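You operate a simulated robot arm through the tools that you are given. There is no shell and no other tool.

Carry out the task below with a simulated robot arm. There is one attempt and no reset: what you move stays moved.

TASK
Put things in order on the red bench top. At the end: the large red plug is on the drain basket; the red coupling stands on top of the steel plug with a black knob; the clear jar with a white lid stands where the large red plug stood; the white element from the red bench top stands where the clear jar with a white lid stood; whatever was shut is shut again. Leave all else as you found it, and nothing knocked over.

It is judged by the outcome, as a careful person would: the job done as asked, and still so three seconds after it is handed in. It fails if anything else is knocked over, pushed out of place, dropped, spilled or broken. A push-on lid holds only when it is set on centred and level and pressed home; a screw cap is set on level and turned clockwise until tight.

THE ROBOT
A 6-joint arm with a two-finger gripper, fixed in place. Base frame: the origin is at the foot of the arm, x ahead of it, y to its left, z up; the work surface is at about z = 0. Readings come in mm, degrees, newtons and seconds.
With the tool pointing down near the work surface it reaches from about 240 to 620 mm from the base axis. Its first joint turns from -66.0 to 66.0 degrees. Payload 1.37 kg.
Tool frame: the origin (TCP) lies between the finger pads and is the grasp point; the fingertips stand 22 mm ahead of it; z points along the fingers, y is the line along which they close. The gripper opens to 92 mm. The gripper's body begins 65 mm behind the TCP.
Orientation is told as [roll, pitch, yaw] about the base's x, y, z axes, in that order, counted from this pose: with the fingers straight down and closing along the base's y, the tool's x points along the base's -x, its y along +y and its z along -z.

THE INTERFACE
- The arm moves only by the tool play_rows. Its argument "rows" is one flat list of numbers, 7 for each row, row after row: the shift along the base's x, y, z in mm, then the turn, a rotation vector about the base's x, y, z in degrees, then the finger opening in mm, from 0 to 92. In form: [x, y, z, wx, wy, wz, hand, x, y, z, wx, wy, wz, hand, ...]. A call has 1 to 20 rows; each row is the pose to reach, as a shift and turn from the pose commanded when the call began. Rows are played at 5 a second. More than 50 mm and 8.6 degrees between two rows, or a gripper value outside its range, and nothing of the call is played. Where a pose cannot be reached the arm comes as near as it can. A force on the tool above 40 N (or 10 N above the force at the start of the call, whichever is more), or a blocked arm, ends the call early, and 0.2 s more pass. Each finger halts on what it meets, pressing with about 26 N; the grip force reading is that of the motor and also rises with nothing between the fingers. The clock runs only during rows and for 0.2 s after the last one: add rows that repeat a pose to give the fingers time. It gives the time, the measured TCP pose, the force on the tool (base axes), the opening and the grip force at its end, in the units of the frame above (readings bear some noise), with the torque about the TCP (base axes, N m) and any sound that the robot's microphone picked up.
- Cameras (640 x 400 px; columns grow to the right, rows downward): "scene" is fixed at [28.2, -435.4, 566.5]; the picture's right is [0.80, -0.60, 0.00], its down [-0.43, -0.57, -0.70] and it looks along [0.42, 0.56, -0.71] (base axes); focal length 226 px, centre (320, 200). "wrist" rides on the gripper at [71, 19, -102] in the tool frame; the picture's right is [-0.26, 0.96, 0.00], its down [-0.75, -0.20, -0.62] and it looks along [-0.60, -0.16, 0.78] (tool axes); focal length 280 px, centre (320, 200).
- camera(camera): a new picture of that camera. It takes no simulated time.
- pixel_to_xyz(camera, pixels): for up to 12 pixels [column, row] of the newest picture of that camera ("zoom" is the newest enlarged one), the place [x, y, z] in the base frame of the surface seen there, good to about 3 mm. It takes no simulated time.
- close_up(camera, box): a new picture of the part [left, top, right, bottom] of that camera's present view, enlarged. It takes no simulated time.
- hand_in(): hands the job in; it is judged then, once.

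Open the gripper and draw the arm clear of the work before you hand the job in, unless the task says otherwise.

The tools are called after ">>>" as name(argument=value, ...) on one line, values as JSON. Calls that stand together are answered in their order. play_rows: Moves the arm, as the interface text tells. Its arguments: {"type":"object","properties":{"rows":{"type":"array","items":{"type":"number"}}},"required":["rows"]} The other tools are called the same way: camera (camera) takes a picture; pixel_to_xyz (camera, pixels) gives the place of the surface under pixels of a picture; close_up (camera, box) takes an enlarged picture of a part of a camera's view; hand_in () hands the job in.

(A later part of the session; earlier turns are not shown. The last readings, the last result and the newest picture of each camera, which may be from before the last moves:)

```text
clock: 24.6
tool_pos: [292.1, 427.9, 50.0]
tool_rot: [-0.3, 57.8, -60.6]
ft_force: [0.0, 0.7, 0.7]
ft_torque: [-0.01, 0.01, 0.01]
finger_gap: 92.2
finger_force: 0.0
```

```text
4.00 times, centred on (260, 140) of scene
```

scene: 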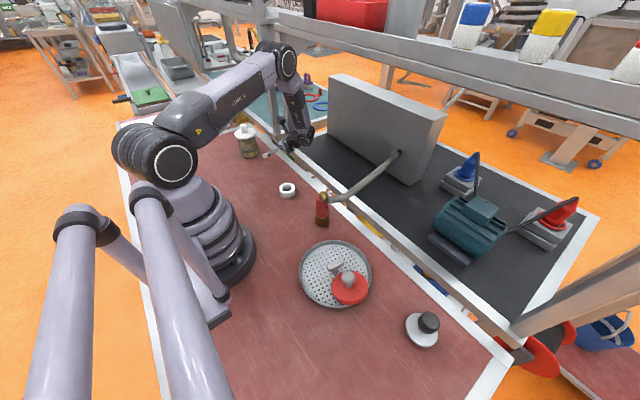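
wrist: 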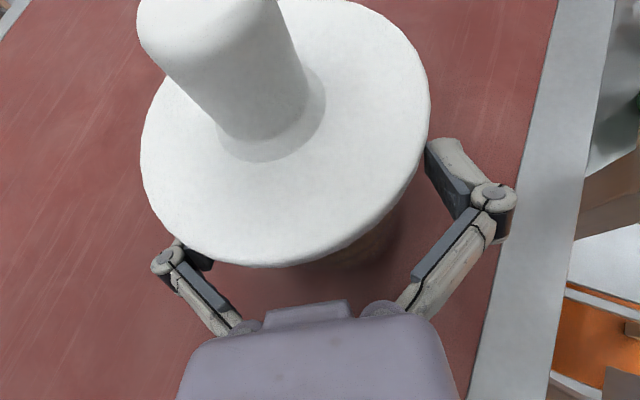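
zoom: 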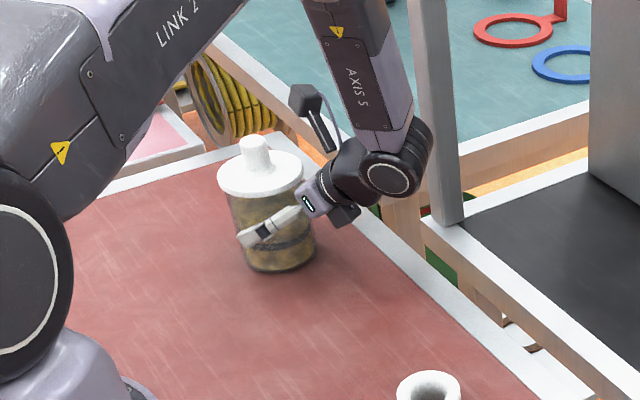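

Fingers straddle the jar body, clear of the lid. I close onto it.

>>> play_rows(rows=[0, 0, 0, 0, 0, 0, 80, 0, 0, 0, 0, 0, 0, 72, 0, 0, 0, 0, 0, 0, 66, 0, 0, 0, 0, 0, 0, 60, 0, 0, 0, 0, 0, 0, 60, 0, 0, 0, 0, 0, 0, 60])

>>> camera(camera="wrist")

>>> close_up(camera="scene", box=[210, 90, 310, 190])

```text
clock: 26.0
tool_pos: [293.0, 427.5, 50.8]
tool_rot: [-0.4, 57.7, -60.5]
ft_force: [0.2, 0.4, 2.7]
ft_torque: [-0.06, 0.11, -0.02]
finger_gap: 78.1
finger_force: 26.2
```

```text
taken
```

wrist: 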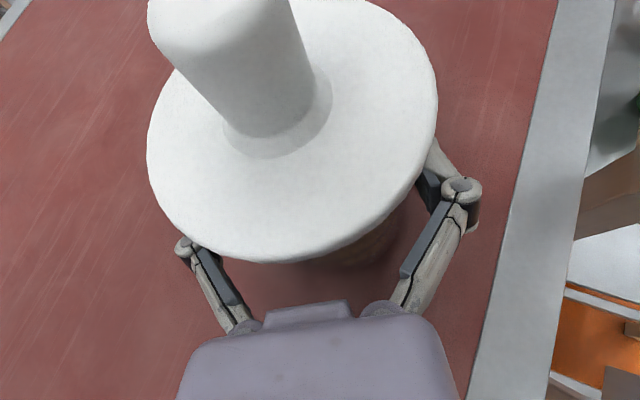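

```text
4.00 times, centred on (260, 140) of scene
```

zoom: 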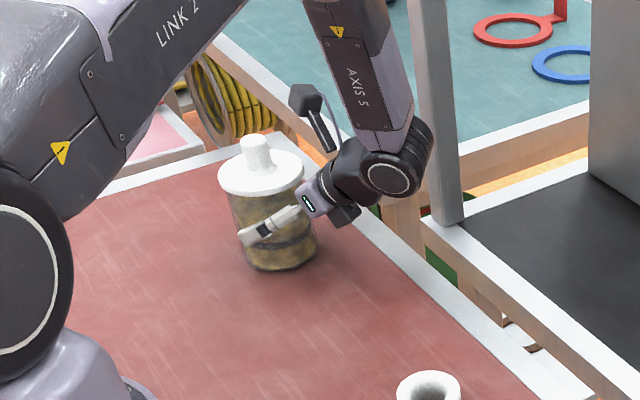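

Gripped at 78 mm width. The jar shifted about 2.6 mm on closing, so its original place is about (291,426). I lift a little and check it holds.

>>> play_rows(rows=[0, 0, 4, 0, 0, 0, 60, 0, 0, 10, 0, 0, 0, 60, 0, 0, 20, 0, 0, 0, 60, 0, 0, 30, 0, 0, 0, 60, 0, 0, 30, 0, 0, 0, 60])

>>> close_up(camera="scene", box=[210, 90, 310, 190])

>>> camera(camera="wrist")

```text
clock: 27.2
tool_pos: [295.0, 426.2, 80.7]
tool_rot: [-0.3, 57.9, -60.7]
ft_force: [-0.1, -0.4, -2.3]
ft_torque: [-0.02, -0.02, 0.01]
finger_gap: 77.9
finger_force: 26.2
```

```text
4.00 times, centred on (260, 140) of scene
```

zoom: 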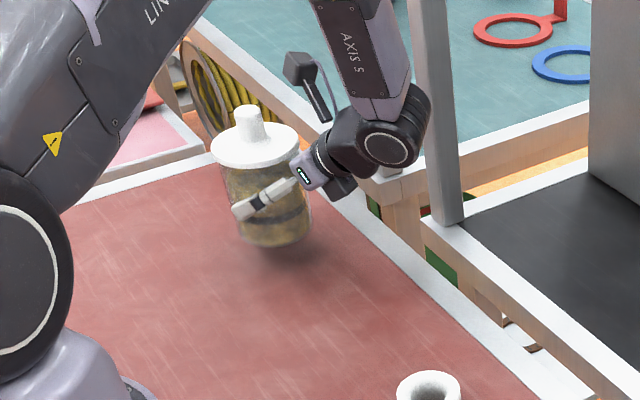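

```text
taken
```

wrist: 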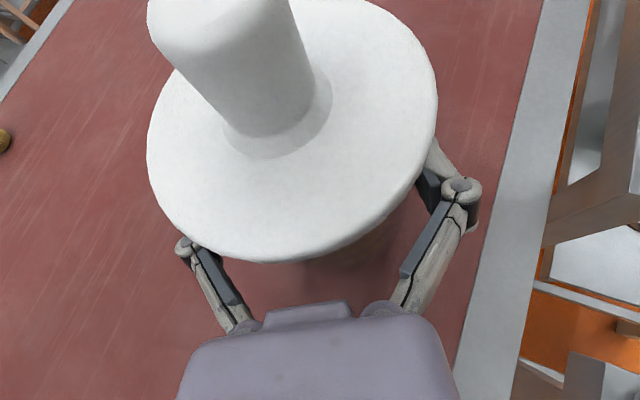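

Holding firm and upright. I carry the jar at z+30 toward the plug's old place, in two stages to confirm reach.

>>> play_rows(rows=[-10, -14, 5, 0, 0, 0, 60, -25, -34, 10, 0, 0, 0, 60, -40, -54, 10, 0, 0, 0, 60, -55, -75, 10, 0, 0, 0, 60, -55, -75, 10, 0, 0, 0, 60])

>>> play_rows(rows=[-15, -20, 0, 0, 0, 0, 60, -30, -40, 0, 0, 0, 0, 60, -42, -57, 0, 0, 0, 0, 60, -48.5, -65.5, 0, 0, 0, 0, 60, -48.5, -65.5, 0, 0, 0, 0, 60])

>>> camera(camera="scene")

>>> camera(camera="wrist")

```text
clock: 28.4
tool_pos: [238.6, 353.4, 91.2]
tool_rot: [-0.3, 57.9, -60.5]
ft_force: [0.5, 0.6, -1.9]
ft_torque: [0.0, -0.01, -0.02]
finger_gap: 78.0
finger_force: 26.3
```

```text
clock: 29.6
tool_pos: [188.5, 287.0, 91.6]
tool_rot: [-0.4, 57.8, -60.4]
ft_force: [-0.2, -0.2, -2.1]
ft_torque: [-0.03, -0.02, -0.03]
finger_gap: 78.3
finger_force: 25.6
```

```text
taken
```

scene: 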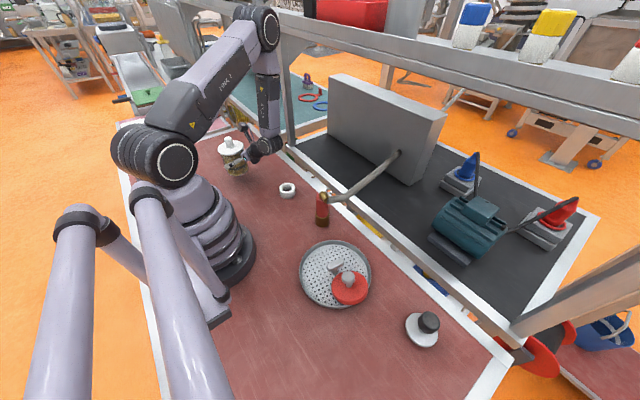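

```text
taken
```

wrist: 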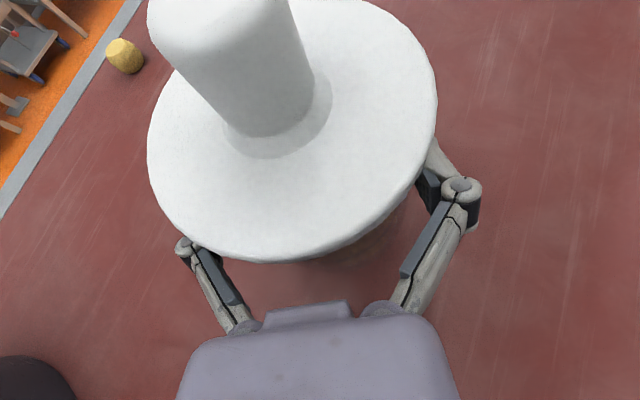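

At the target xy, and reach is fine. I lower 39 mm to just above the surface, then feel for contact.

>>> play_rows(rows=[0.5, 0, -10, 0, 0, 0, 60, 0.5, 0, -20, 0, 0, 0, 60, 0.5, 0, -30, 0, 0, 0, 60, 0.5, 0, -36, 0, 0, 0, 60, 0.5, 0, -39, 0, 0, 0, 60, 0.5, 0, -39, 0, 0, 0, 60])

>>> close_up(camera="scene", box=[190, 120, 290, 210])

```text
clock: 31.0
tool_pos: [191.4, 285.5, 50.0]
tool_rot: [-0.3, 57.7, -60.6]
ft_force: [0.7, -0.3, -1.6]
ft_torque: [0.02, -0.02, 0.02]
finger_gap: 78.3
finger_force: 25.9
```

```text
4.44 times, centred on (240, 165) of scene
```

zoom: 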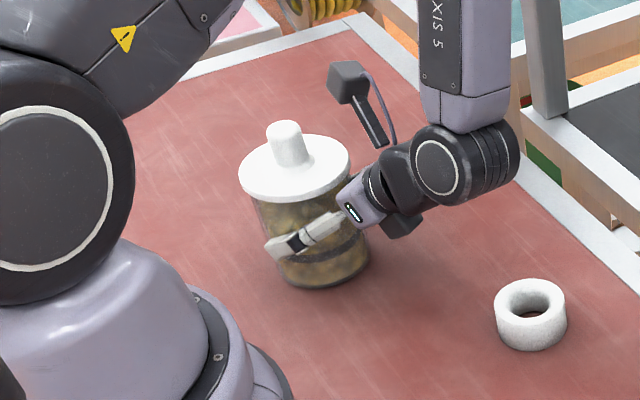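

Not touching yet (weight still carried: -1.6 N). I lower in 0.7 mm steps.

>>> play_rows(rows=[0, 0, -0.7, 0, 0, 0, 60, 0, 0, -1.4, 0, 0, 0, 60, 0, 0, -1.4, 0, 0, 0, 60])

```text
clock: 31.8
tool_pos: [190.1, 288.4, 50.6]
tool_rot: [-0.5, 57.9, -60.7]
ft_force: [-1.0, -2.8, 11.6]
ft_torque: [-0.47, 0.17, -0.04]
finger_gap: 77.9
finger_force: 26.4
```

The base is in contact (11.6 N). I back off 0.4 mm and open slowly to release.

>>> play_rows(rows=[0, 0, 0.4, 0, 0, 0, 70, 0, 0, 0.4, 0, 0, 0, 78, 0, 0, 0.4, 0, 0, 0, 84, 0, 0, 0.4, 0, 0, 0, 92, 0, 0, 0.4, 0, 0, 0, 92])

>>> camera(camera="wrist")

>>> close_up(camera="scene", box=[190, 120, 290, 210])

```text
clock: 33.0
tool_pos: [190.9, 287.8, 50.7]
tool_rot: [-0.5, 57.8, -60.5]
ft_force: [0.3, -0.1, 0.2]
ft_torque: [0.01, 0.0, -0.01]
finger_gap: 91.9
finger_force: 0.0
```

```text
taken
```

wrist: 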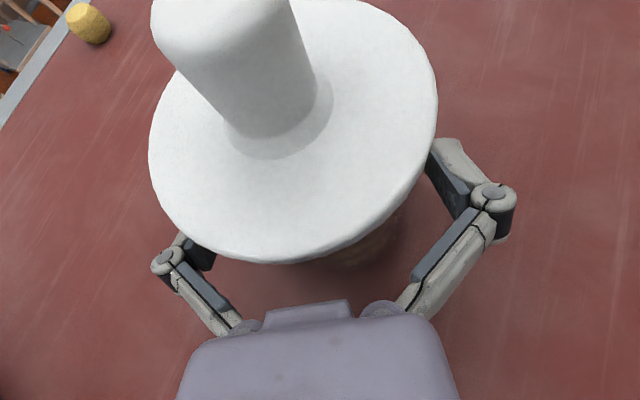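

```text
4.44 times, centred on (240, 165) of scene
```

zoom: 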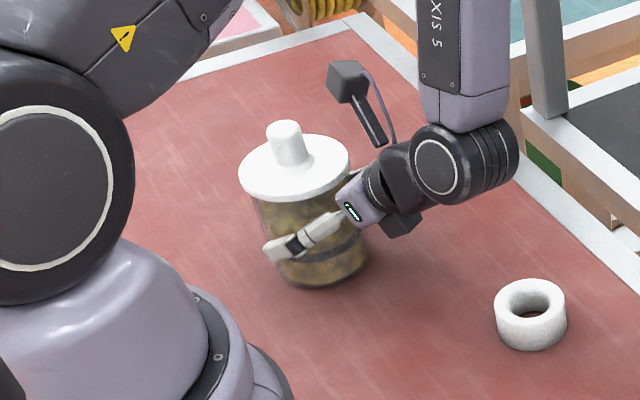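

The jar stands released. I retreat straight back along the approach line, then rise.

>>> play_rows(rows=[11, -19, 0, 0, 0, 0, 92, 22, -38, 0, 0, 0, 0, 92, 33, -57, 0, 0, 0, 0, 92, 44, -76, 5, 0, 0, 0, 92, 55, -95, 25, 0, 0, 0, 92, 65, -100, 60, 0, 0, 0, 92, 75, -100, 100, 0, 0, 0, 92, 85, -100, 140, 0, 0, 0, 92, 95, -100, 180, 0, 0, 0, 92, 95, -100, 180, 0, 0, 0, 92])

>>> camera(camera="wrist")

>>> camera(camera="scene")

```text
clock: 35.2
tool_pos: [285.8, 183.9, 232.4]
tool_rot: [-0.4, 57.8, -60.5]
ft_force: [-0.2, -1.2, -0.2]
ft_torque: [0.0, 0.0, -0.02]
finger_gap: 92.1
finger_force: 0.1
```

```text
taken
```

wrist: 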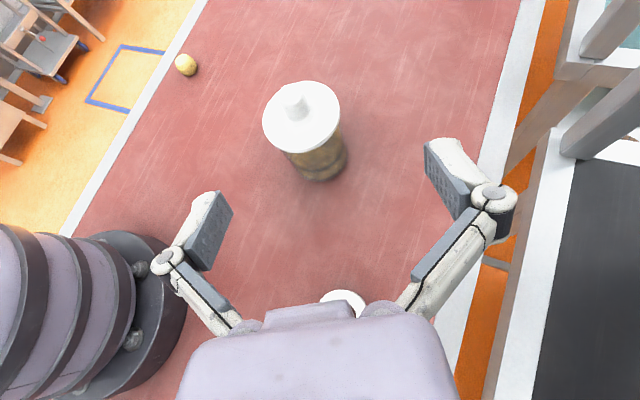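

```text
taken
```

scene: 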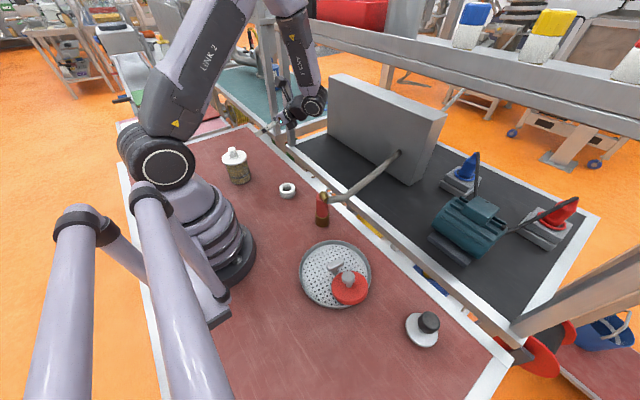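

Jar is upright at its new place. I verify its centre from the lid rim in this wrist view.

>>> close_up(camera="wrist", box=[250, 70, 360, 190])

>>> pixel_to_xyz(camera="wrist", pixels=[[266, 122], [338, 110], [304, 148], [275, 138], [330, 134], [318, 84], [295, 96], [334, 315], [345, 297], [360, 305], [325, 300]])

```text
3.33 times, centred on (305, 130) of wrist
```

zoom: 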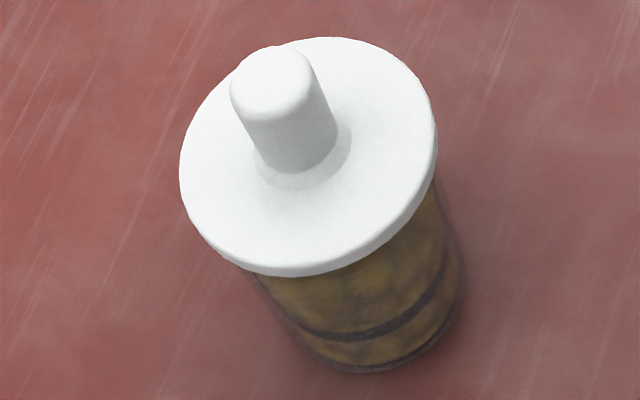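

```text
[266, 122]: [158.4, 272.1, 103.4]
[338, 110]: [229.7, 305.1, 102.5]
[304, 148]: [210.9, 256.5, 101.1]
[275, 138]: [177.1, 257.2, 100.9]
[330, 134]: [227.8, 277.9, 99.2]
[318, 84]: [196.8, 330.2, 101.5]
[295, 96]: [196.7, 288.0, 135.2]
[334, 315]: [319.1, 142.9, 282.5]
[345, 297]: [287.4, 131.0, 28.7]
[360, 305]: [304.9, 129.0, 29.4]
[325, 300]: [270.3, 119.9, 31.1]
```

Jar centre reads about (193,291), within a few mm of the plug's old spot. Now the ring: I untilt the tool and move above it at about (291,108).

>>> play_rows(rows=[0, -8, 0, -6.3, -3.55, 0, 85, 0, -16, 0, -12.6, -7.1, 0, 85, 0, -24, 0, -18.9, -10.65, 0, 85, 0, -32, 0, -25.2, -14.2, 0, 85, 0, -40, 0, -31.4, -17.75, 0, 85, 2, -48, 0, -37.7, -21.3, 0, 85, 4, -56, -10, -44, -24.85, 0, 85, 6, -65, -20, -50.3, -28.4, 0, 85, 6, -75, -30, -50.3, -28.4, 0, 85, 6, -75, -30, -50.3, -28.4, 0, 85])

>>> play_rows(rows=[-4, 0, 0, 0, 0, 8, 85, -8, 0, 0, 0, 0, 16, 85, -12, 0, 0, 0, 0, 24, 85, -16, 0, 0, 0, 0, 32, 85, -20, 0, 0, 0, 0, 40, 85, -24, 0, 0, 0, 0, 48, 85, -28, 0, 0, 0, 0, 56, 85, -32, 0, 0, 0, 0, 60.5, 85, -32, 0, 0, 0, 0, 60.5, 85])

>>> camera(camera="wrist")

>>> camera(camera="scene")

```text
clock: 37.4
tool_pos: [290.7, 112.1, 200.4]
tool_rot: [-0.4, -0.1, -60.6]
ft_force: [-0.2, 0.3, 0.3]
ft_torque: [-0.01, -0.01, 0.03]
finger_gap: 85.0
finger_force: 0.1
```

```text
clock: 39.4
tool_pos: [259.0, 110.2, 200.7]
tool_rot: [-0.5, 0.0, 0.0]
ft_force: [0.5, 0.1, 0.4]
ft_torque: [-0.02, -0.02, -0.01]
finger_gap: 84.8
finger_force: 0.1
```

```text
taken
```

wrist: 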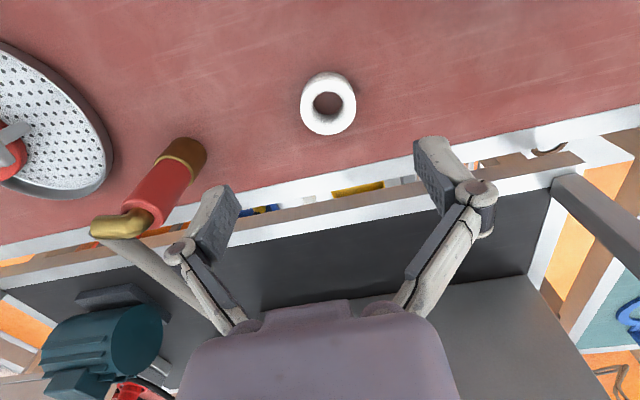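

```text
taken
```

scene: 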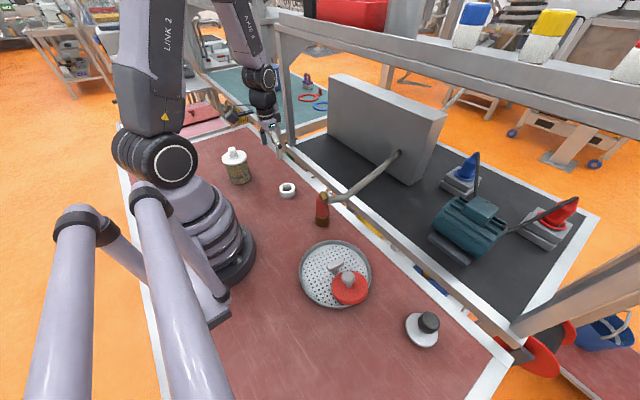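

The ring shows at (328,103) in the wrist view and the coupling at left. I'll measure both.

>>> pixel_to_xyz(camera="wrist", pixels=[[303, 98], [354, 100], [326, 76], [328, 116], [310, 85], [345, 82], [328, 132], [328, 103], [345, 120], [310, 115]])

>>> close_up(camera="wrist", box=[280, 50, 380, 150])

>>> close_up(camera="wrist", box=[60, 120, 240, 320])

```text
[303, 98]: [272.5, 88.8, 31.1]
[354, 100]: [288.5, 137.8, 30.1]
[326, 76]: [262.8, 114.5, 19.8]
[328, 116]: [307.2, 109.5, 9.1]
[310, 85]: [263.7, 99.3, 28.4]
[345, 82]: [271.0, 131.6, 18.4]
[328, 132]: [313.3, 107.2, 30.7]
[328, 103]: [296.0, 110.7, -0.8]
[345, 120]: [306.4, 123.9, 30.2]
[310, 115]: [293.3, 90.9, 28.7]
```

```text
4.00 times, centred on (330, 100) of wrist
```

zoom: 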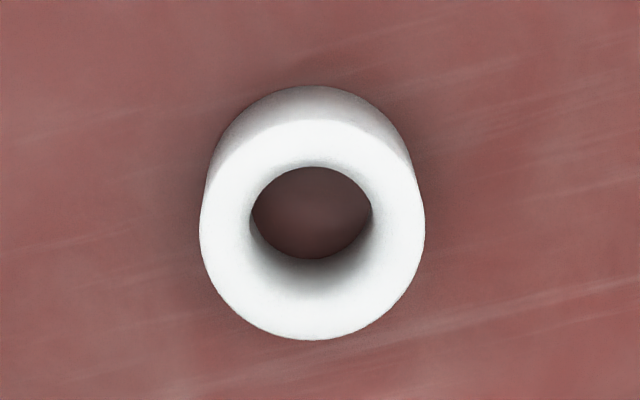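

```text
2.00 times, centred on (150, 220) of wrist
```

zoom: 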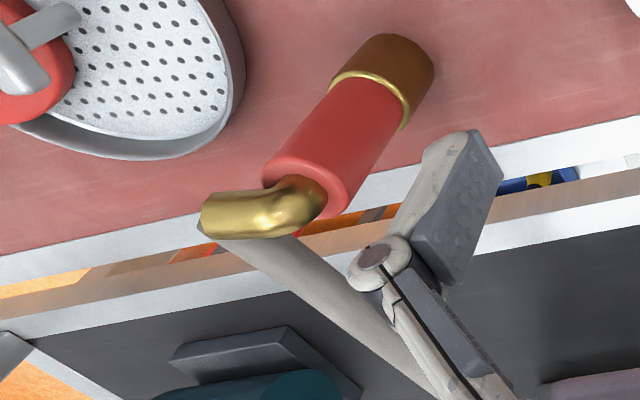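

Ring centre is about (287.5,112), 54 mm outer diameter, 30 mm high. I descend over it to TCP z≈26 and close.

>>> play_rows(rows=[14, 0.3, -40, 0, 0, 0, 85, 28.5, 0.5, -80, 0, 0, 0, 85, 28.5, 0.5, -120, 0, 0, 0, 85, 28.5, 0.5, -150, 0, 0, 0, 85, 28.5, 0.5, -174, 0, 0, 0, 85, 28.5, 0.5, -174, 0, 0, 0, 85])

>>> camera(camera="wrist")

```text
clock: 40.8
tool_pos: [288.2, 111.7, 25.2]
tool_rot: [-0.4, 0.0, -0.1]
ft_force: [0.0, 0.1, -0.1]
ft_torque: [0.02, 0.02, 0.02]
finger_gap: 85.2
finger_force: 0.0
```

```text
taken
```

wrist: 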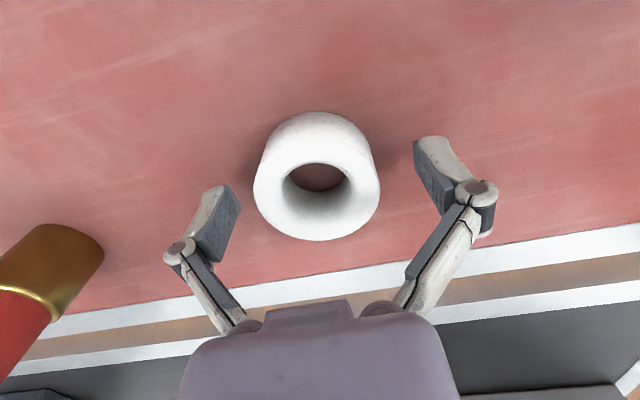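

Ring is centred between the fingers at (316,190). Closing.

>>> play_rows(rows=[0, 0, 0, 0, 0, 0, 65, 0, 0, 0, 0, 0, 0, 52, 0, 0, 0, 0, 0, 0, 45, 0, 0, 0, 0, 0, 0, 40, 0, 0, 0, 0, 0, 0, 40])

>>> play_rows(rows=[0, 0, 20, 0, 0, 0, 40, 0, 0, 60, 0, 0, 0, 40, 0, 0, 100, 0, 0, 0, 40, 0, 0, 130, 0, 0, 0, 40, 0, 0, 130, 0, 0, 0, 40])

>>> camera(camera="wrist")

```text
clock: 42.0
tool_pos: [287.1, 111.9, 25.0]
tool_rot: [-0.4, 0.0, -0.1]
ft_force: [-0.8, -0.6, 5.6]
ft_torque: [0.06, -0.1, 0.04]
finger_gap: 53.1
finger_force: 26.2
```

```text
clock: 43.2
tool_pos: [291.1, 113.0, 154.7]
tool_rot: [-0.4, 0.2, 0.0]
ft_force: [-1.1, -0.1, -0.8]
ft_torque: [0.02, 0.02, -0.01]
finger_gap: 53.0
finger_force: 26.1
```

```text
taken
```

wrist: 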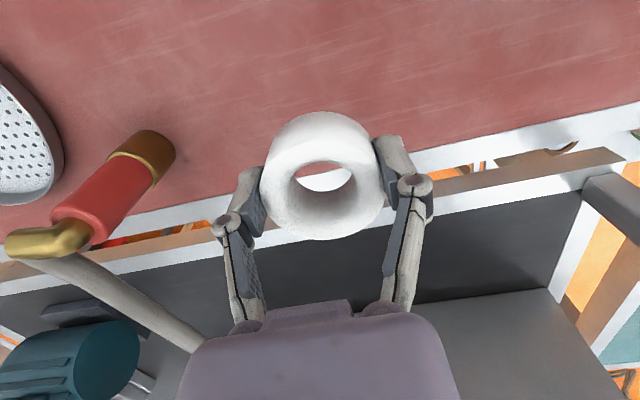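

Ring held. I carry it along x≈290–305 at z≈156, well clear of the jar, to above the jar's old place at (291,426).

>>> play_rows(rows=[5, 45, 0, 0, 0, 0, 40, 10, 90, 0, 0, 0, 0, 40, 15, 135, 0, 0, 0, 0, 40, 15, 180, 0, 0, 0, 0, 40, 12, 225, 0, 0, 0, 0, 40, 8, 270, 0, 0, 0, 0, 40, 3.5, 314, 0, 0, 0, 0, 40, 3.5, 314, 0, 0, 0, 0, 40])

>>> camera(camera="wrist")

>>> camera(camera="scene")

```text
clock: 45.0
tool_pos: [294.3, 422.8, 156.6]
tool_rot: [-0.4, 0.1, -0.1]
ft_force: [0.5, -0.5, 0.0]
ft_torque: [-0.04, -0.02, 0.01]
finger_gap: 52.8
finger_force: 25.7
```

```text
taken
```

wrist: 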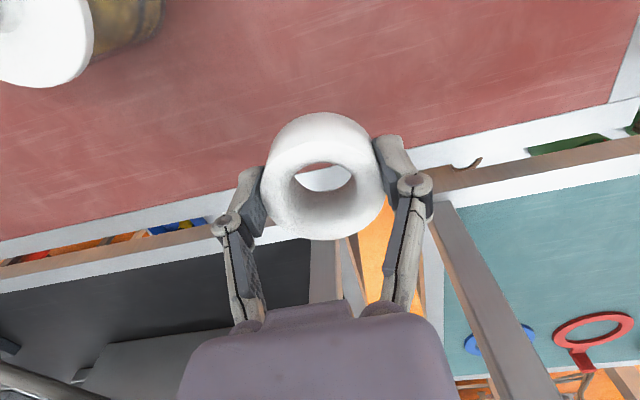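

```text
taken
```

scene: 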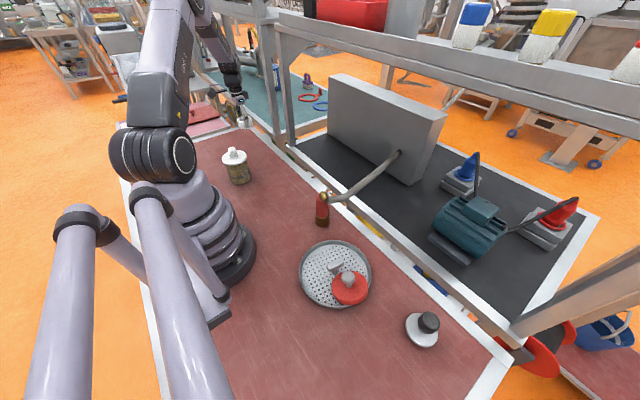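

Now I lower the ring 128 mm, then feel for contact.

>>> play_rows(rows=[0, 0, -40, 0, 0, 0, 40, 0, 0, -80, 0, 0, 0, 40, 0, 0, -110, 0, 0, 0, 40, 0, 0, -124, 0, 0, 0, 40, 0, 0, -128, 0, 0, 0, 40, 0, 0, -128, 0, 0, 0, 40])

>>> play_rows(rows=[0, 0, -0.8, 0, 0, 0, 40, 0, 0, -1.6, 0, 0, 0, 40, 0, 0, -2.0, 0, 0, 0, 40])

```text
clock: 46.4
tool_pos: [290.1, 426.0, 28.0]
tool_rot: [-0.4, 0.0, -0.1]
ft_force: [0.7, 0.6, -1.3]
ft_torque: [-0.01, 0.01, 0.0]
finger_gap: 52.8
finger_force: 26.0
```

```text
clock: 47.2
tool_pos: [291.5, 426.9, 25.5]
tool_rot: [-0.4, 0.0, -0.1]
ft_force: [-0.1, -2.7, 6.1]
ft_torque: [-0.19, -0.06, -0.01]
finger_gap: 52.5
finger_force: 26.0
```

Contact felt (6.1 N). I open, then rise straight up.

>>> play_rows(rows=[0, 0, 0.2, 0, 0, 0, 54, 0, 0, 0.2, 0, 0, 0, 66, 0, 0, 0.2, 0, 0, 0, 80, 0, 0, 0.2, 0, 0, 0, 85, 0, 0, 0.2, 0, 0, 0, 85, 0, 0, 30, 0, 0, 0, 85, 0, 0, 70, 0, 0, 0, 85, 0, 0, 115, 0, 0, 0, 85, 0, 0, 160, 0, 0, 0, 85, -15, 0, 200, 0, 0, 0, 85, -15, 0, 200, 0, 0, 0, 85])

>>> camera(camera="wrist")

>>> camera(camera="scene")

```text
clock: 49.6
tool_pos: [276.5, 427.3, 226.9]
tool_rot: [-0.5, 0.1, -0.1]
ft_force: [0.2, 0.2, -0.1]
ft_torque: [0.03, 0.01, 0.01]
finger_gap: 85.0
finger_force: 0.0
```

```text
taken
```

wrist: 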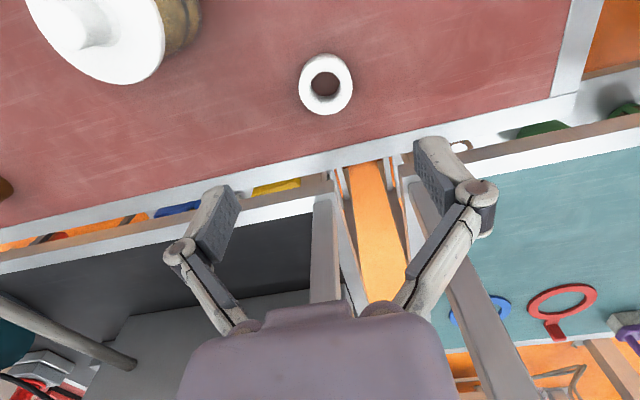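

```text
taken
```

scene: 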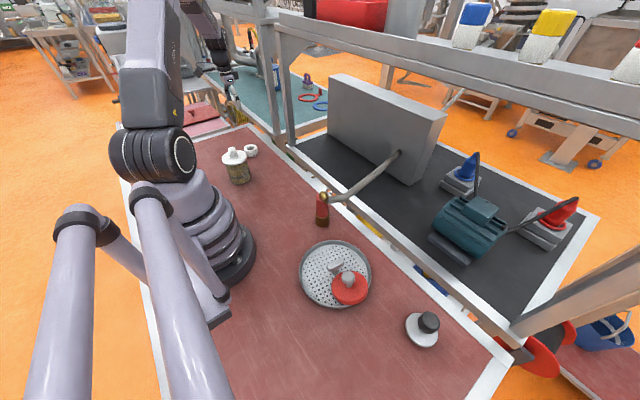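

Ring stands where the jar was. Next the coupling: I move back over the bench to look closely at it and its hose.

>>> play_rows(rows=[8, -45, 0, 0, 0, 0, 85, 16, -92, 0, 0, 0, 0, 85, 24, -139, 0, 0, 0, 0, 85, 30, -186, 0, 0, 0, 0, 85, 32, -233, 0, 0, 0, 0, 85, 30, -280, 0, 0, 0, 0, 85, 22, -327, 0, 0, 0, 0, 85, 5, -372, 0, 0, 0, 0, 85, -12, -416, 0, 0, 0, 0, 85, -28, -450, -10, 0, 0, 0, 85, -36, -472, -20, 0, 0, 0, 85, -36, -472, -20, 0, 0, 0, 85])

>>> camera(camera="wrist")

>>> close_up(camera="scene", box=[210, 110, 310, 200])

```text
clock: 52.2
tool_pos: [243.4, -42.8, 208.0]
tool_rot: [-0.4, 0.2, 0.0]
ft_force: [-0.4, -0.9, 1.0]
ft_torque: [0.0, 0.0, 0.01]
finger_gap: 85.1
finger_force: 0.0
out of reach, approached as far as the arm can: row 11, 12
```

```text
taken
```

wrist: 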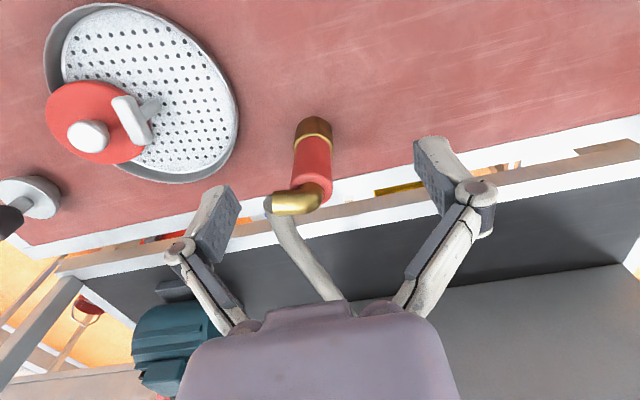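

```text
4.44 times, centred on (260, 155) of scene
```

zoom: 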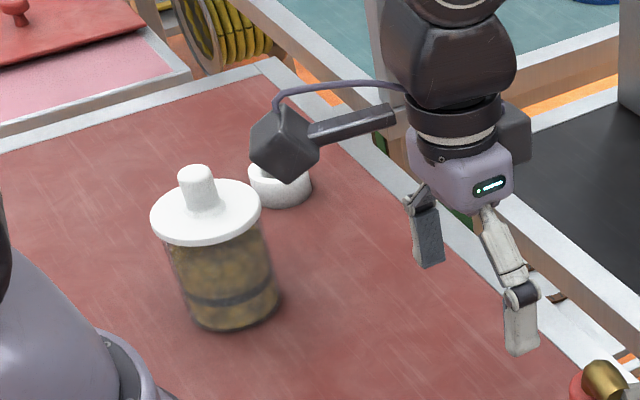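

>>> close_up(camera="wrist", box=[240, 100, 380, 300])

>>> pixel_to_xyz(camera="wrist", pixels=[[297, 160], [332, 163], [313, 165], [294, 175], [330, 180], [275, 203], [300, 197], [320, 190], [290, 225], [305, 255], [325, 285], [313, 122]])

```text
2.00 times, centred on (310, 200) of wrist
```

zoom: 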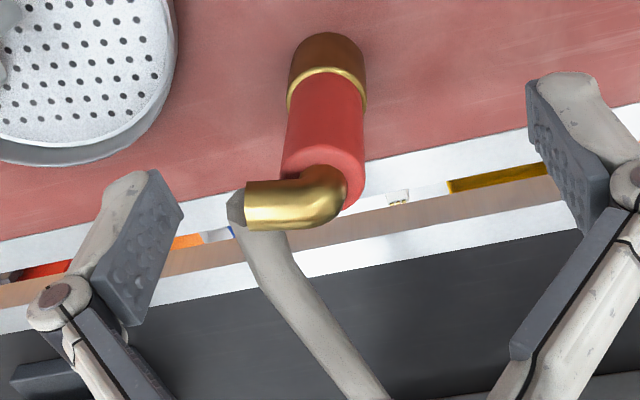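

```text
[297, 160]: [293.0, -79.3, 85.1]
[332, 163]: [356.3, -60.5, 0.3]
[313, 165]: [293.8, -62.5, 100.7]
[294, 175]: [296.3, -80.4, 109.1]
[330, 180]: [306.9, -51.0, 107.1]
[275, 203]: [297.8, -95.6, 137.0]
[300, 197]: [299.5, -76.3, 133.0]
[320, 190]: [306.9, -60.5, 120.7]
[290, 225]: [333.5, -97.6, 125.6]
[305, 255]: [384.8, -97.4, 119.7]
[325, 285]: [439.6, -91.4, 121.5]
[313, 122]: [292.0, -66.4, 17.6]
```

The coupling axis is near (308,-70), the red body about 34 mm across, the brass elbow points -y, and the hose runs off at z≈120 toward the box. Before grasping, I go look at the steel plug's knob to fix its exact centre.

>>> play_rows(rows=[30, -15, 30, 0, 0, -6, 85, 55, -50, 60, 0, 0, -12, 85, 65, -90, 80, 0, 0, -18, 85, 65, -135, 84, 0, 0, -25, 85, 55, -180, 84, 0, 0, -32, 85, 40, -225, 84, 0, 0, -38, 85, 20, -268, 84, 0, 0, -44, 85, 0, -305, 84, 0, 0, -50, 85, 0, -305, 84, 0, 0, -50, 85])

>>> camera(camera="wrist")

```text
refused: row 2 steps farther than a row can; nothing moved
```

```text
taken
```

wrist: 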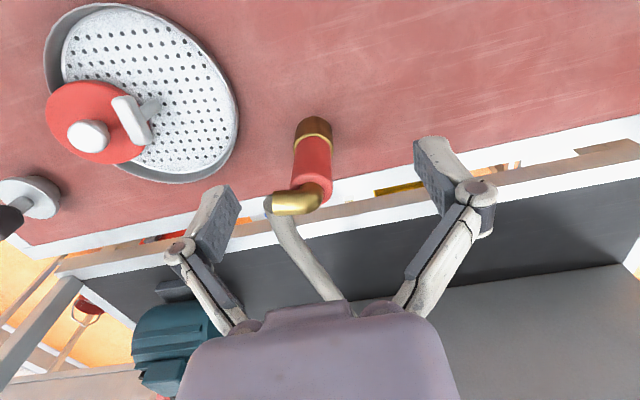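

Step too large; I resend with smaller steps.

>>> play_rows(rows=[25, -10, 25, 0, 0, -5, 85, 45, -35, 50, 0, 0, -10, 85, 60, -65, 75, 0, 0, -15, 85, 65, -105, 84, 0, 0, -21, 85, 62, -145, 84, 0, 0, -27, 85, 52, -187, 84, 0, 0, -33, 85, 38, -228, 84, 0, 0, -39, 85, 20, -268, 84, 0, 0, -45, 85, 0, -305, 84, 0, 0, -50, 85, 0, -305, 84, 0, 0, -50, 85])

>>> camera(camera="wrist")

```text
clock: 54.4
tool_pos: [245.6, -350.7, 290.0]
tool_rot: [-0.4, 0.0, -50.1]
ft_force: [-0.1, 0.1, -0.2]
ft_torque: [0.0, -0.05, -0.01]
finger_gap: 85.3
finger_force: 0.0
```

```text
taken
```

wrist: 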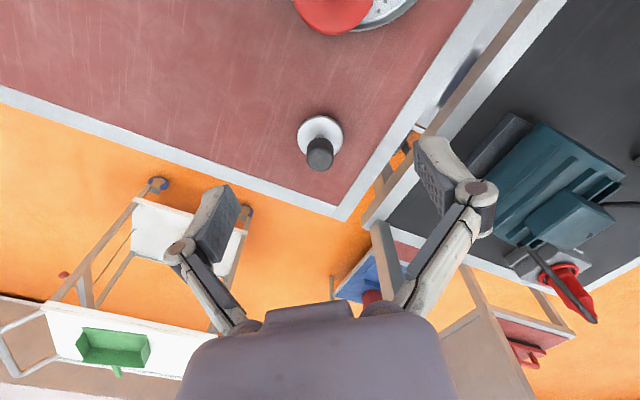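

The steel plug shows at (320,140). Zooming in to measure the knob.

>>> close_up(camera="wrist", box=[280, 100, 360, 180])

>>> pixel_to_xyz(camera="zoom", pixels=[[320, 290], [280, 290], [355, 290], [320, 335], [320, 250], [230, 180], [400, 170], [310, 95], [290, 265], [345, 320], [255, 230], [385, 220]])

```text
5.00 times, centred on (320, 140) of wrist
```

zoom: 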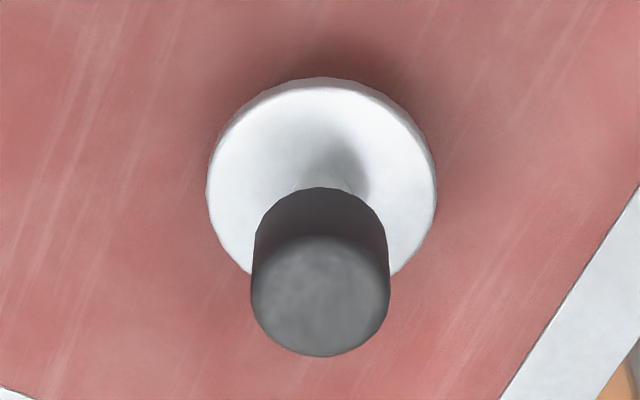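

```text
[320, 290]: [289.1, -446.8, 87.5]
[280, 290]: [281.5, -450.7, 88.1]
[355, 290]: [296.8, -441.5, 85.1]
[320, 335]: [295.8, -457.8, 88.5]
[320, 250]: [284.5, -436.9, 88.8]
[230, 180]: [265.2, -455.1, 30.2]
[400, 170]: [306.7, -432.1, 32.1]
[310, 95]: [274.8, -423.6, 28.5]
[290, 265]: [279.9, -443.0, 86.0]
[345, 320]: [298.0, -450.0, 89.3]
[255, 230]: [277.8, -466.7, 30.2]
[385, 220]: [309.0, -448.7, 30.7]
```

The knob's top centre is about (289,-449), z≈87.5, 33 mm across. Now I move above the coupling with yaw -90 so the fingers close along x, clear of elbow and hose.

>>> play_rows(rows=[20, 37, 0, 0, 0, -5, 80, 38, 77, 0, 0, 0, -10, 80, 52, 120, 0, 0, 0, -15, 80, 62, 165, 0, 0, 0, -22, 80, 66, 210, -10, 0, 0, -29, 80, 66, 250, -20, 0, 0, -35, 80, 66, 283, -30, 0, 0, -40, 80, 66, 283, -30, 0, 0, -40, 80])

>>> camera(camera="wrist")

>>> close_up(camera="scene", box=[270, 130, 400, 240])

```text
clock: 56.2
tool_pos: [313.5, -69.0, 261.5]
tool_rot: [-0.4, 0.1, -90.1]
ft_force: [-1.1, 0.6, -0.3]
ft_torque: [-0.02, -0.03, 0.0]
finger_gap: 80.1
finger_force: 0.0
```

```text
taken
```

wrist: 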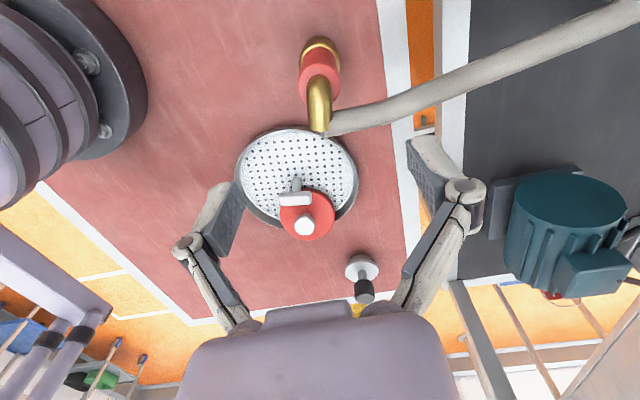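

```text
3.64 times, centred on (335, 185) of scene
```

zoom: 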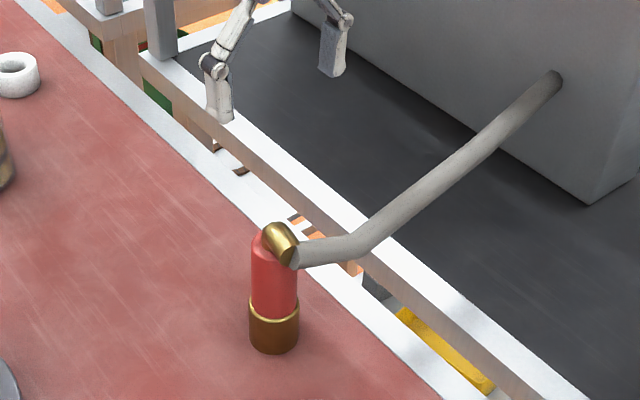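

Measuring the coupling from above: red top edges at (300,72), (340,70), the elbow, and the hose.

>>> close_up(camera="wrist", box=[260, 20, 420, 150])

>>> pixel_to_xyz(camera="wrist", pixels=[[302, 72], [337, 72], [319, 57], [305, 60], [333, 58], [320, 78], [318, 100], [318, 128], [308, 115], [329, 115], [345, 122], [400, 100]])

```text
3.08 times, centred on (340, 85) of wrist
```

zoom: 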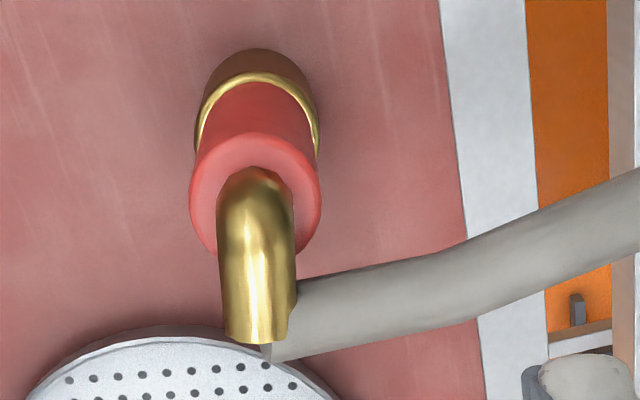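

```text
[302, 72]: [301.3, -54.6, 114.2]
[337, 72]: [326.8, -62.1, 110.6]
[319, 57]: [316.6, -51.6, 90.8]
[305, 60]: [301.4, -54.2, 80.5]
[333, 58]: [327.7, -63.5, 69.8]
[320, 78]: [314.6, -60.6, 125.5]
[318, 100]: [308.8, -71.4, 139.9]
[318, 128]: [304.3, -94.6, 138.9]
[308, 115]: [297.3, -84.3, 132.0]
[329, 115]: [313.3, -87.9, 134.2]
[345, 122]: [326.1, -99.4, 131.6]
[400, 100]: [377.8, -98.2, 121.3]
```

The coupling axis is about (311,-69). I repeat the pose once to average the TCP reading before descending.

>>> play_rows(rows=[0, 0, 0, 0, 0, 0, 80])

>>> play_rows(rows=[0, 0, 0, 0, 0, 0, 80])

>>> play_rows(rows=[0, 0, 0, 0, 0, 0, 80])

```text
clock: 56.6
tool_pos: [312.8, -67.9, 262.7]
tool_rot: [-0.4, 0.0, -90.1]
ft_force: [0.3, -0.3, -0.5]
ft_torque: [0.01, 0.02, -0.01]
finger_gap: 79.8
finger_force: 0.1
```

```text
clock: 57.0
tool_pos: [313.3, -69.3, 263.9]
tool_rot: [-0.5, 0.0, -90.1]
ft_force: [-0.6, 0.5, -1.1]
ft_torque: [0.02, -0.03, 0.03]
finger_gap: 79.6
finger_force: 0.1
```

```text
clock: 57.4
tool_pos: [312.7, -69.7, 262.8]
tool_rot: [-0.4, 0.0, -90.0]
ft_force: [-0.8, 0.0, 0.5]
ft_torque: [-0.01, 0.01, -0.02]
finger_gap: 80.1
finger_force: 0.1
```

Actual TCP is (313,-69,262.7). I descend to z≈86, shifting x by -2 mm, with the fingers 80 mm apart.

>>> play_rows(rows=[-2, 0, -40, 0, 0, 0, 80, -2, 0, -80, 0, 0, 0, 80, -2, 0, -110, 0, 0, 0, 80, -2, 0, -135, 0, 0, 0, 80, -2, 0, -135, 0, 0, 0, 80])

>>> camera(camera="wrist")

>>> close_up(camera="scene", box=[270, 130, 400, 240])

```text
clock: 58.6
tool_pos: [310.0, -68.4, 123.8]
tool_rot: [-0.4, 0.0, -90.0]
ft_force: [-0.6, -0.6, 0.1]
ft_torque: [-0.03, 0.02, 0.01]
finger_gap: 80.2
finger_force: 0.1
```

```text
taken
```

wrist: 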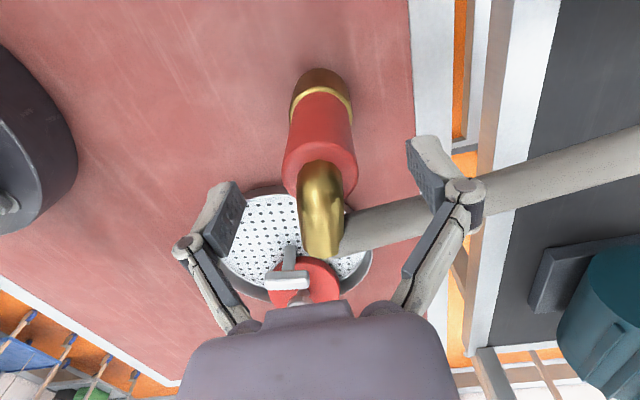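

```text
3.64 times, centred on (335, 185) of scene
```

zoom: 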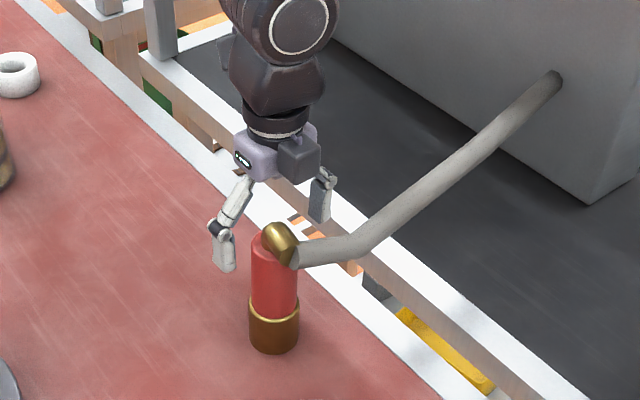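

Fingers straddle the coupling with the hose outside the right finger. I go down the remaining 39 mm slowly.

>>> play_rows(rows=[0, 1, -10, 0, 0, 0, 80, 0, 1, -20, 0, 0, 0, 80, 0, 1, -30, 0, 0, 0, 80, 0, 1, -39, 0, 0, 0, 80, 0, 1, -39, 0, 0, 0, 80])

>>> camera(camera="wrist")

>>> close_up(camera="scene", box=[270, 130, 400, 240])

```text
clock: 59.8
tool_pos: [306.1, -65.0, 85.9]
tool_rot: [-0.5, 0.1, -90.1]
ft_force: [-0.2, -0.6, 0.0]
ft_torque: [0.0, -0.01, -0.03]
finger_gap: 80.1
finger_force: 0.1
```

```text
taken
```

wrist: 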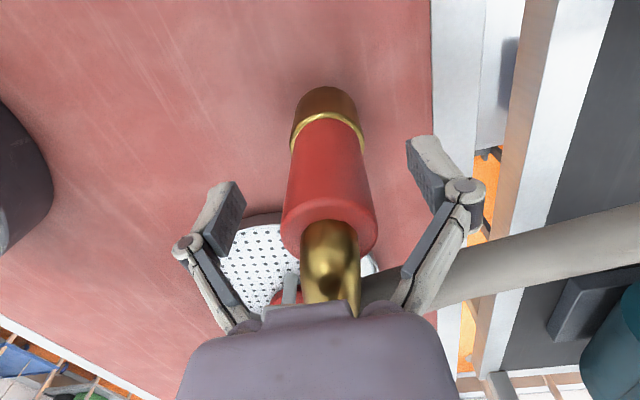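

```text
3.64 times, centred on (335, 185) of scene
```

zoom: 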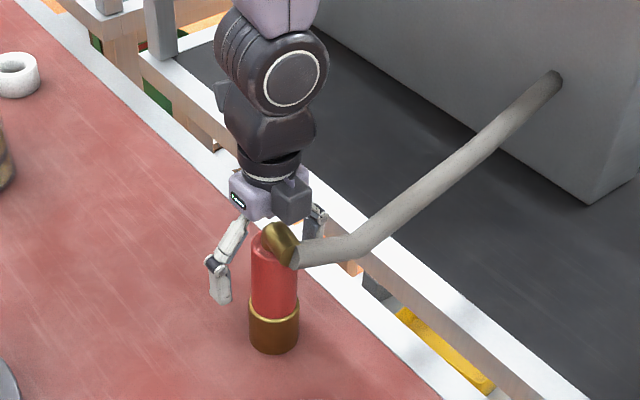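

The TCP projects to about (320,186), and the coupling sits about 3 mm to the right (+x). I shift +3 mm in x and close gently.

>>> play_rows(rows=[3, 1, 0, 0, 0, 0, 75, 3, 1, 0, 0, 0, 0, 60, 3, 1, 0, 0, 0, 0, 48, 3, 1, 0, 0, 0, 0, 40, 3, 1, 0, 0, 0, 0, 32, 3, 1, 0, 0, 0, 0, 24, 3, 1, 0, 0, 0, 0, 20, 3, 1, 0, 0, 0, 0, 20])

>>> camera(camera="wrist")

>>> close_up(camera="scene", box=[270, 130, 400, 240])

```text
clock: 61.6
tool_pos: [310.2, -65.0, 88.0]
tool_rot: [-0.5, 0.1, -90.2]
ft_force: [-3.3, 1.1, 5.1]
ft_torque: [-0.04, 0.11, -0.05]
finger_gap: 37.1
finger_force: 26.3
```

```text
taken
```

wrist: 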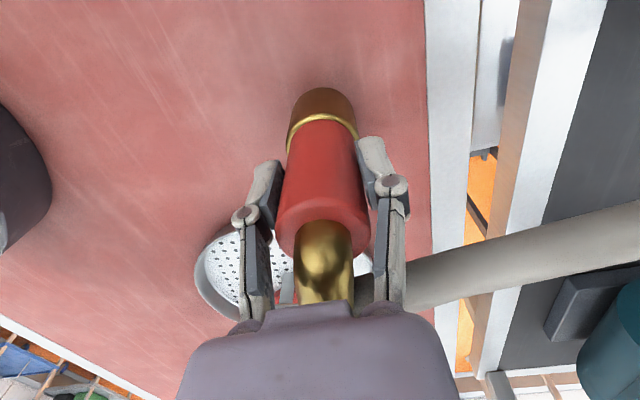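

```text
3.64 times, centred on (335, 185) of scene
```

zoom: 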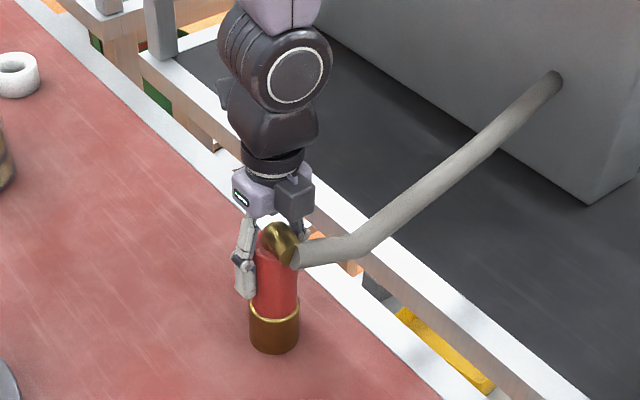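

Gripped at 37 mm. I lift 25 mm and check the hose's pull.

>>> play_rows(rows=[0, 0, 8, 0, 0, 0, 20, 0, 0, 16, 0, 0, 0, 20, 0, 0, 25, 0, 0, 0, 20, 0, 0, 25, 0, 0, 0, 20])

>>> close_up(camera="scene", box=[270, 110, 430, 240])

```text
clock: 62.6
tool_pos: [310.6, -65.4, 112.1]
tool_rot: [-0.4, 0.0, -90.0]
ft_force: [-0.1, 0.6, -3.1]
ft_torque: [0.01, -0.02, -0.02]
finger_gap: 37.1
finger_force: 25.7
```

```text
3.08 times, centred on (350, 175) of scene
```

zoom: 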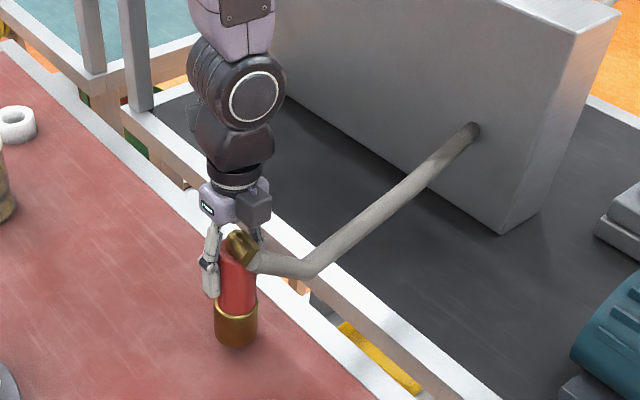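

Lifted with only its weight (3 N), no hose tension. I raise it to TCP z≈205 and begin the move toward -y, turning gradually, watching for hose pull.

>>> play_rows(rows=[0, 0, 30, 0, 0, 0, 20, 0, 0, 60, 0, 0, 0, 20, 0, 0, 93, 0, 0, 0, 20, 5, -25, 93, 0, 0, 5, 20, 10, -50, 93, 0, 0, 10, 20, 15, -75, 93, 0, 0, 15, 20, 20, -100, 93, 0, 0, 20, 20, 20, -100, 93, 0, 0, 20, 20])

>>> camera(camera="scene")

>>> camera(camera="wrist")

```text
clock: 64.4
tool_pos: [332.1, -167.4, 204.2]
tool_rot: [-0.5, 0.1, -70.0]
ft_force: [-0.5, 0.5, -3.2]
ft_torque: [0.04, 0.01, 0.0]
finger_gap: 36.6
finger_force: 25.9
```

```text
taken
```

scene: 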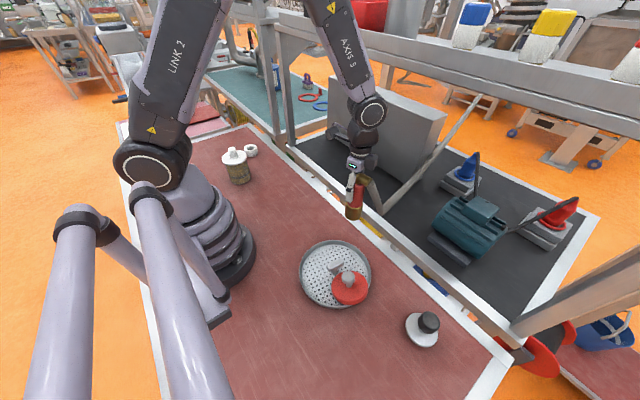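

```text
taken
```

wrist: 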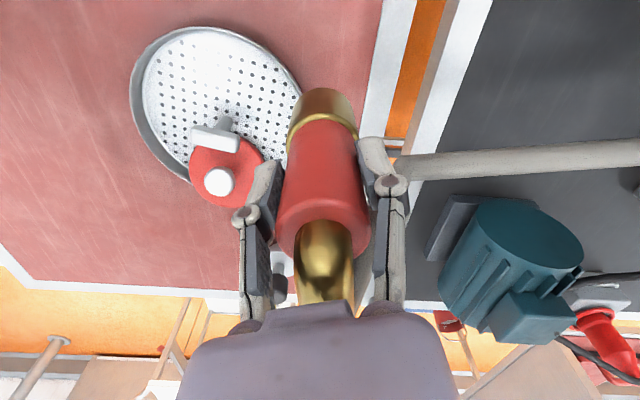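

The hose has changed shape: it now runs past the box's edge. I'll zoom in to understand.

>>> close_up(camera="scene", box=[320, 80, 520, 240])

>>> pixel_to_xyz(camera="scene", pixels=[[375, 195], [382, 210], [395, 200], [410, 182], [430, 157], [450, 130], [470, 105], [478, 95], [398, 153], [440, 150]])

```text
2.50 times, centred on (420, 160) of scene
```

zoom: 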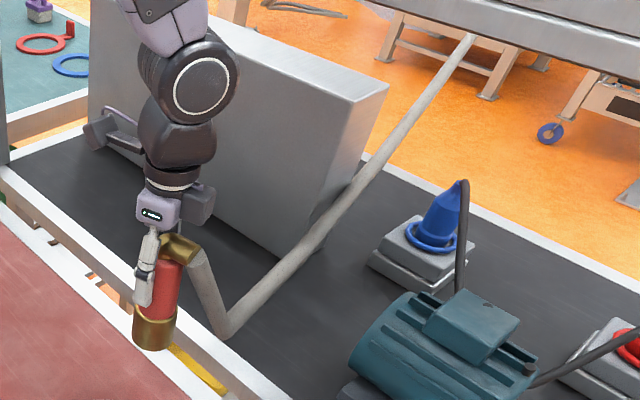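

```text
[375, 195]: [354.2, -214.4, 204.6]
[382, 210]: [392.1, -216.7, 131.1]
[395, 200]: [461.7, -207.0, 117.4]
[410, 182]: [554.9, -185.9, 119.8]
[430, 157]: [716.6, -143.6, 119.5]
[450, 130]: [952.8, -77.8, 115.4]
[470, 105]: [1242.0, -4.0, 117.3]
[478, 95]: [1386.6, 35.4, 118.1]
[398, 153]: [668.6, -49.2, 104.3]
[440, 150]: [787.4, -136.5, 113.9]
```

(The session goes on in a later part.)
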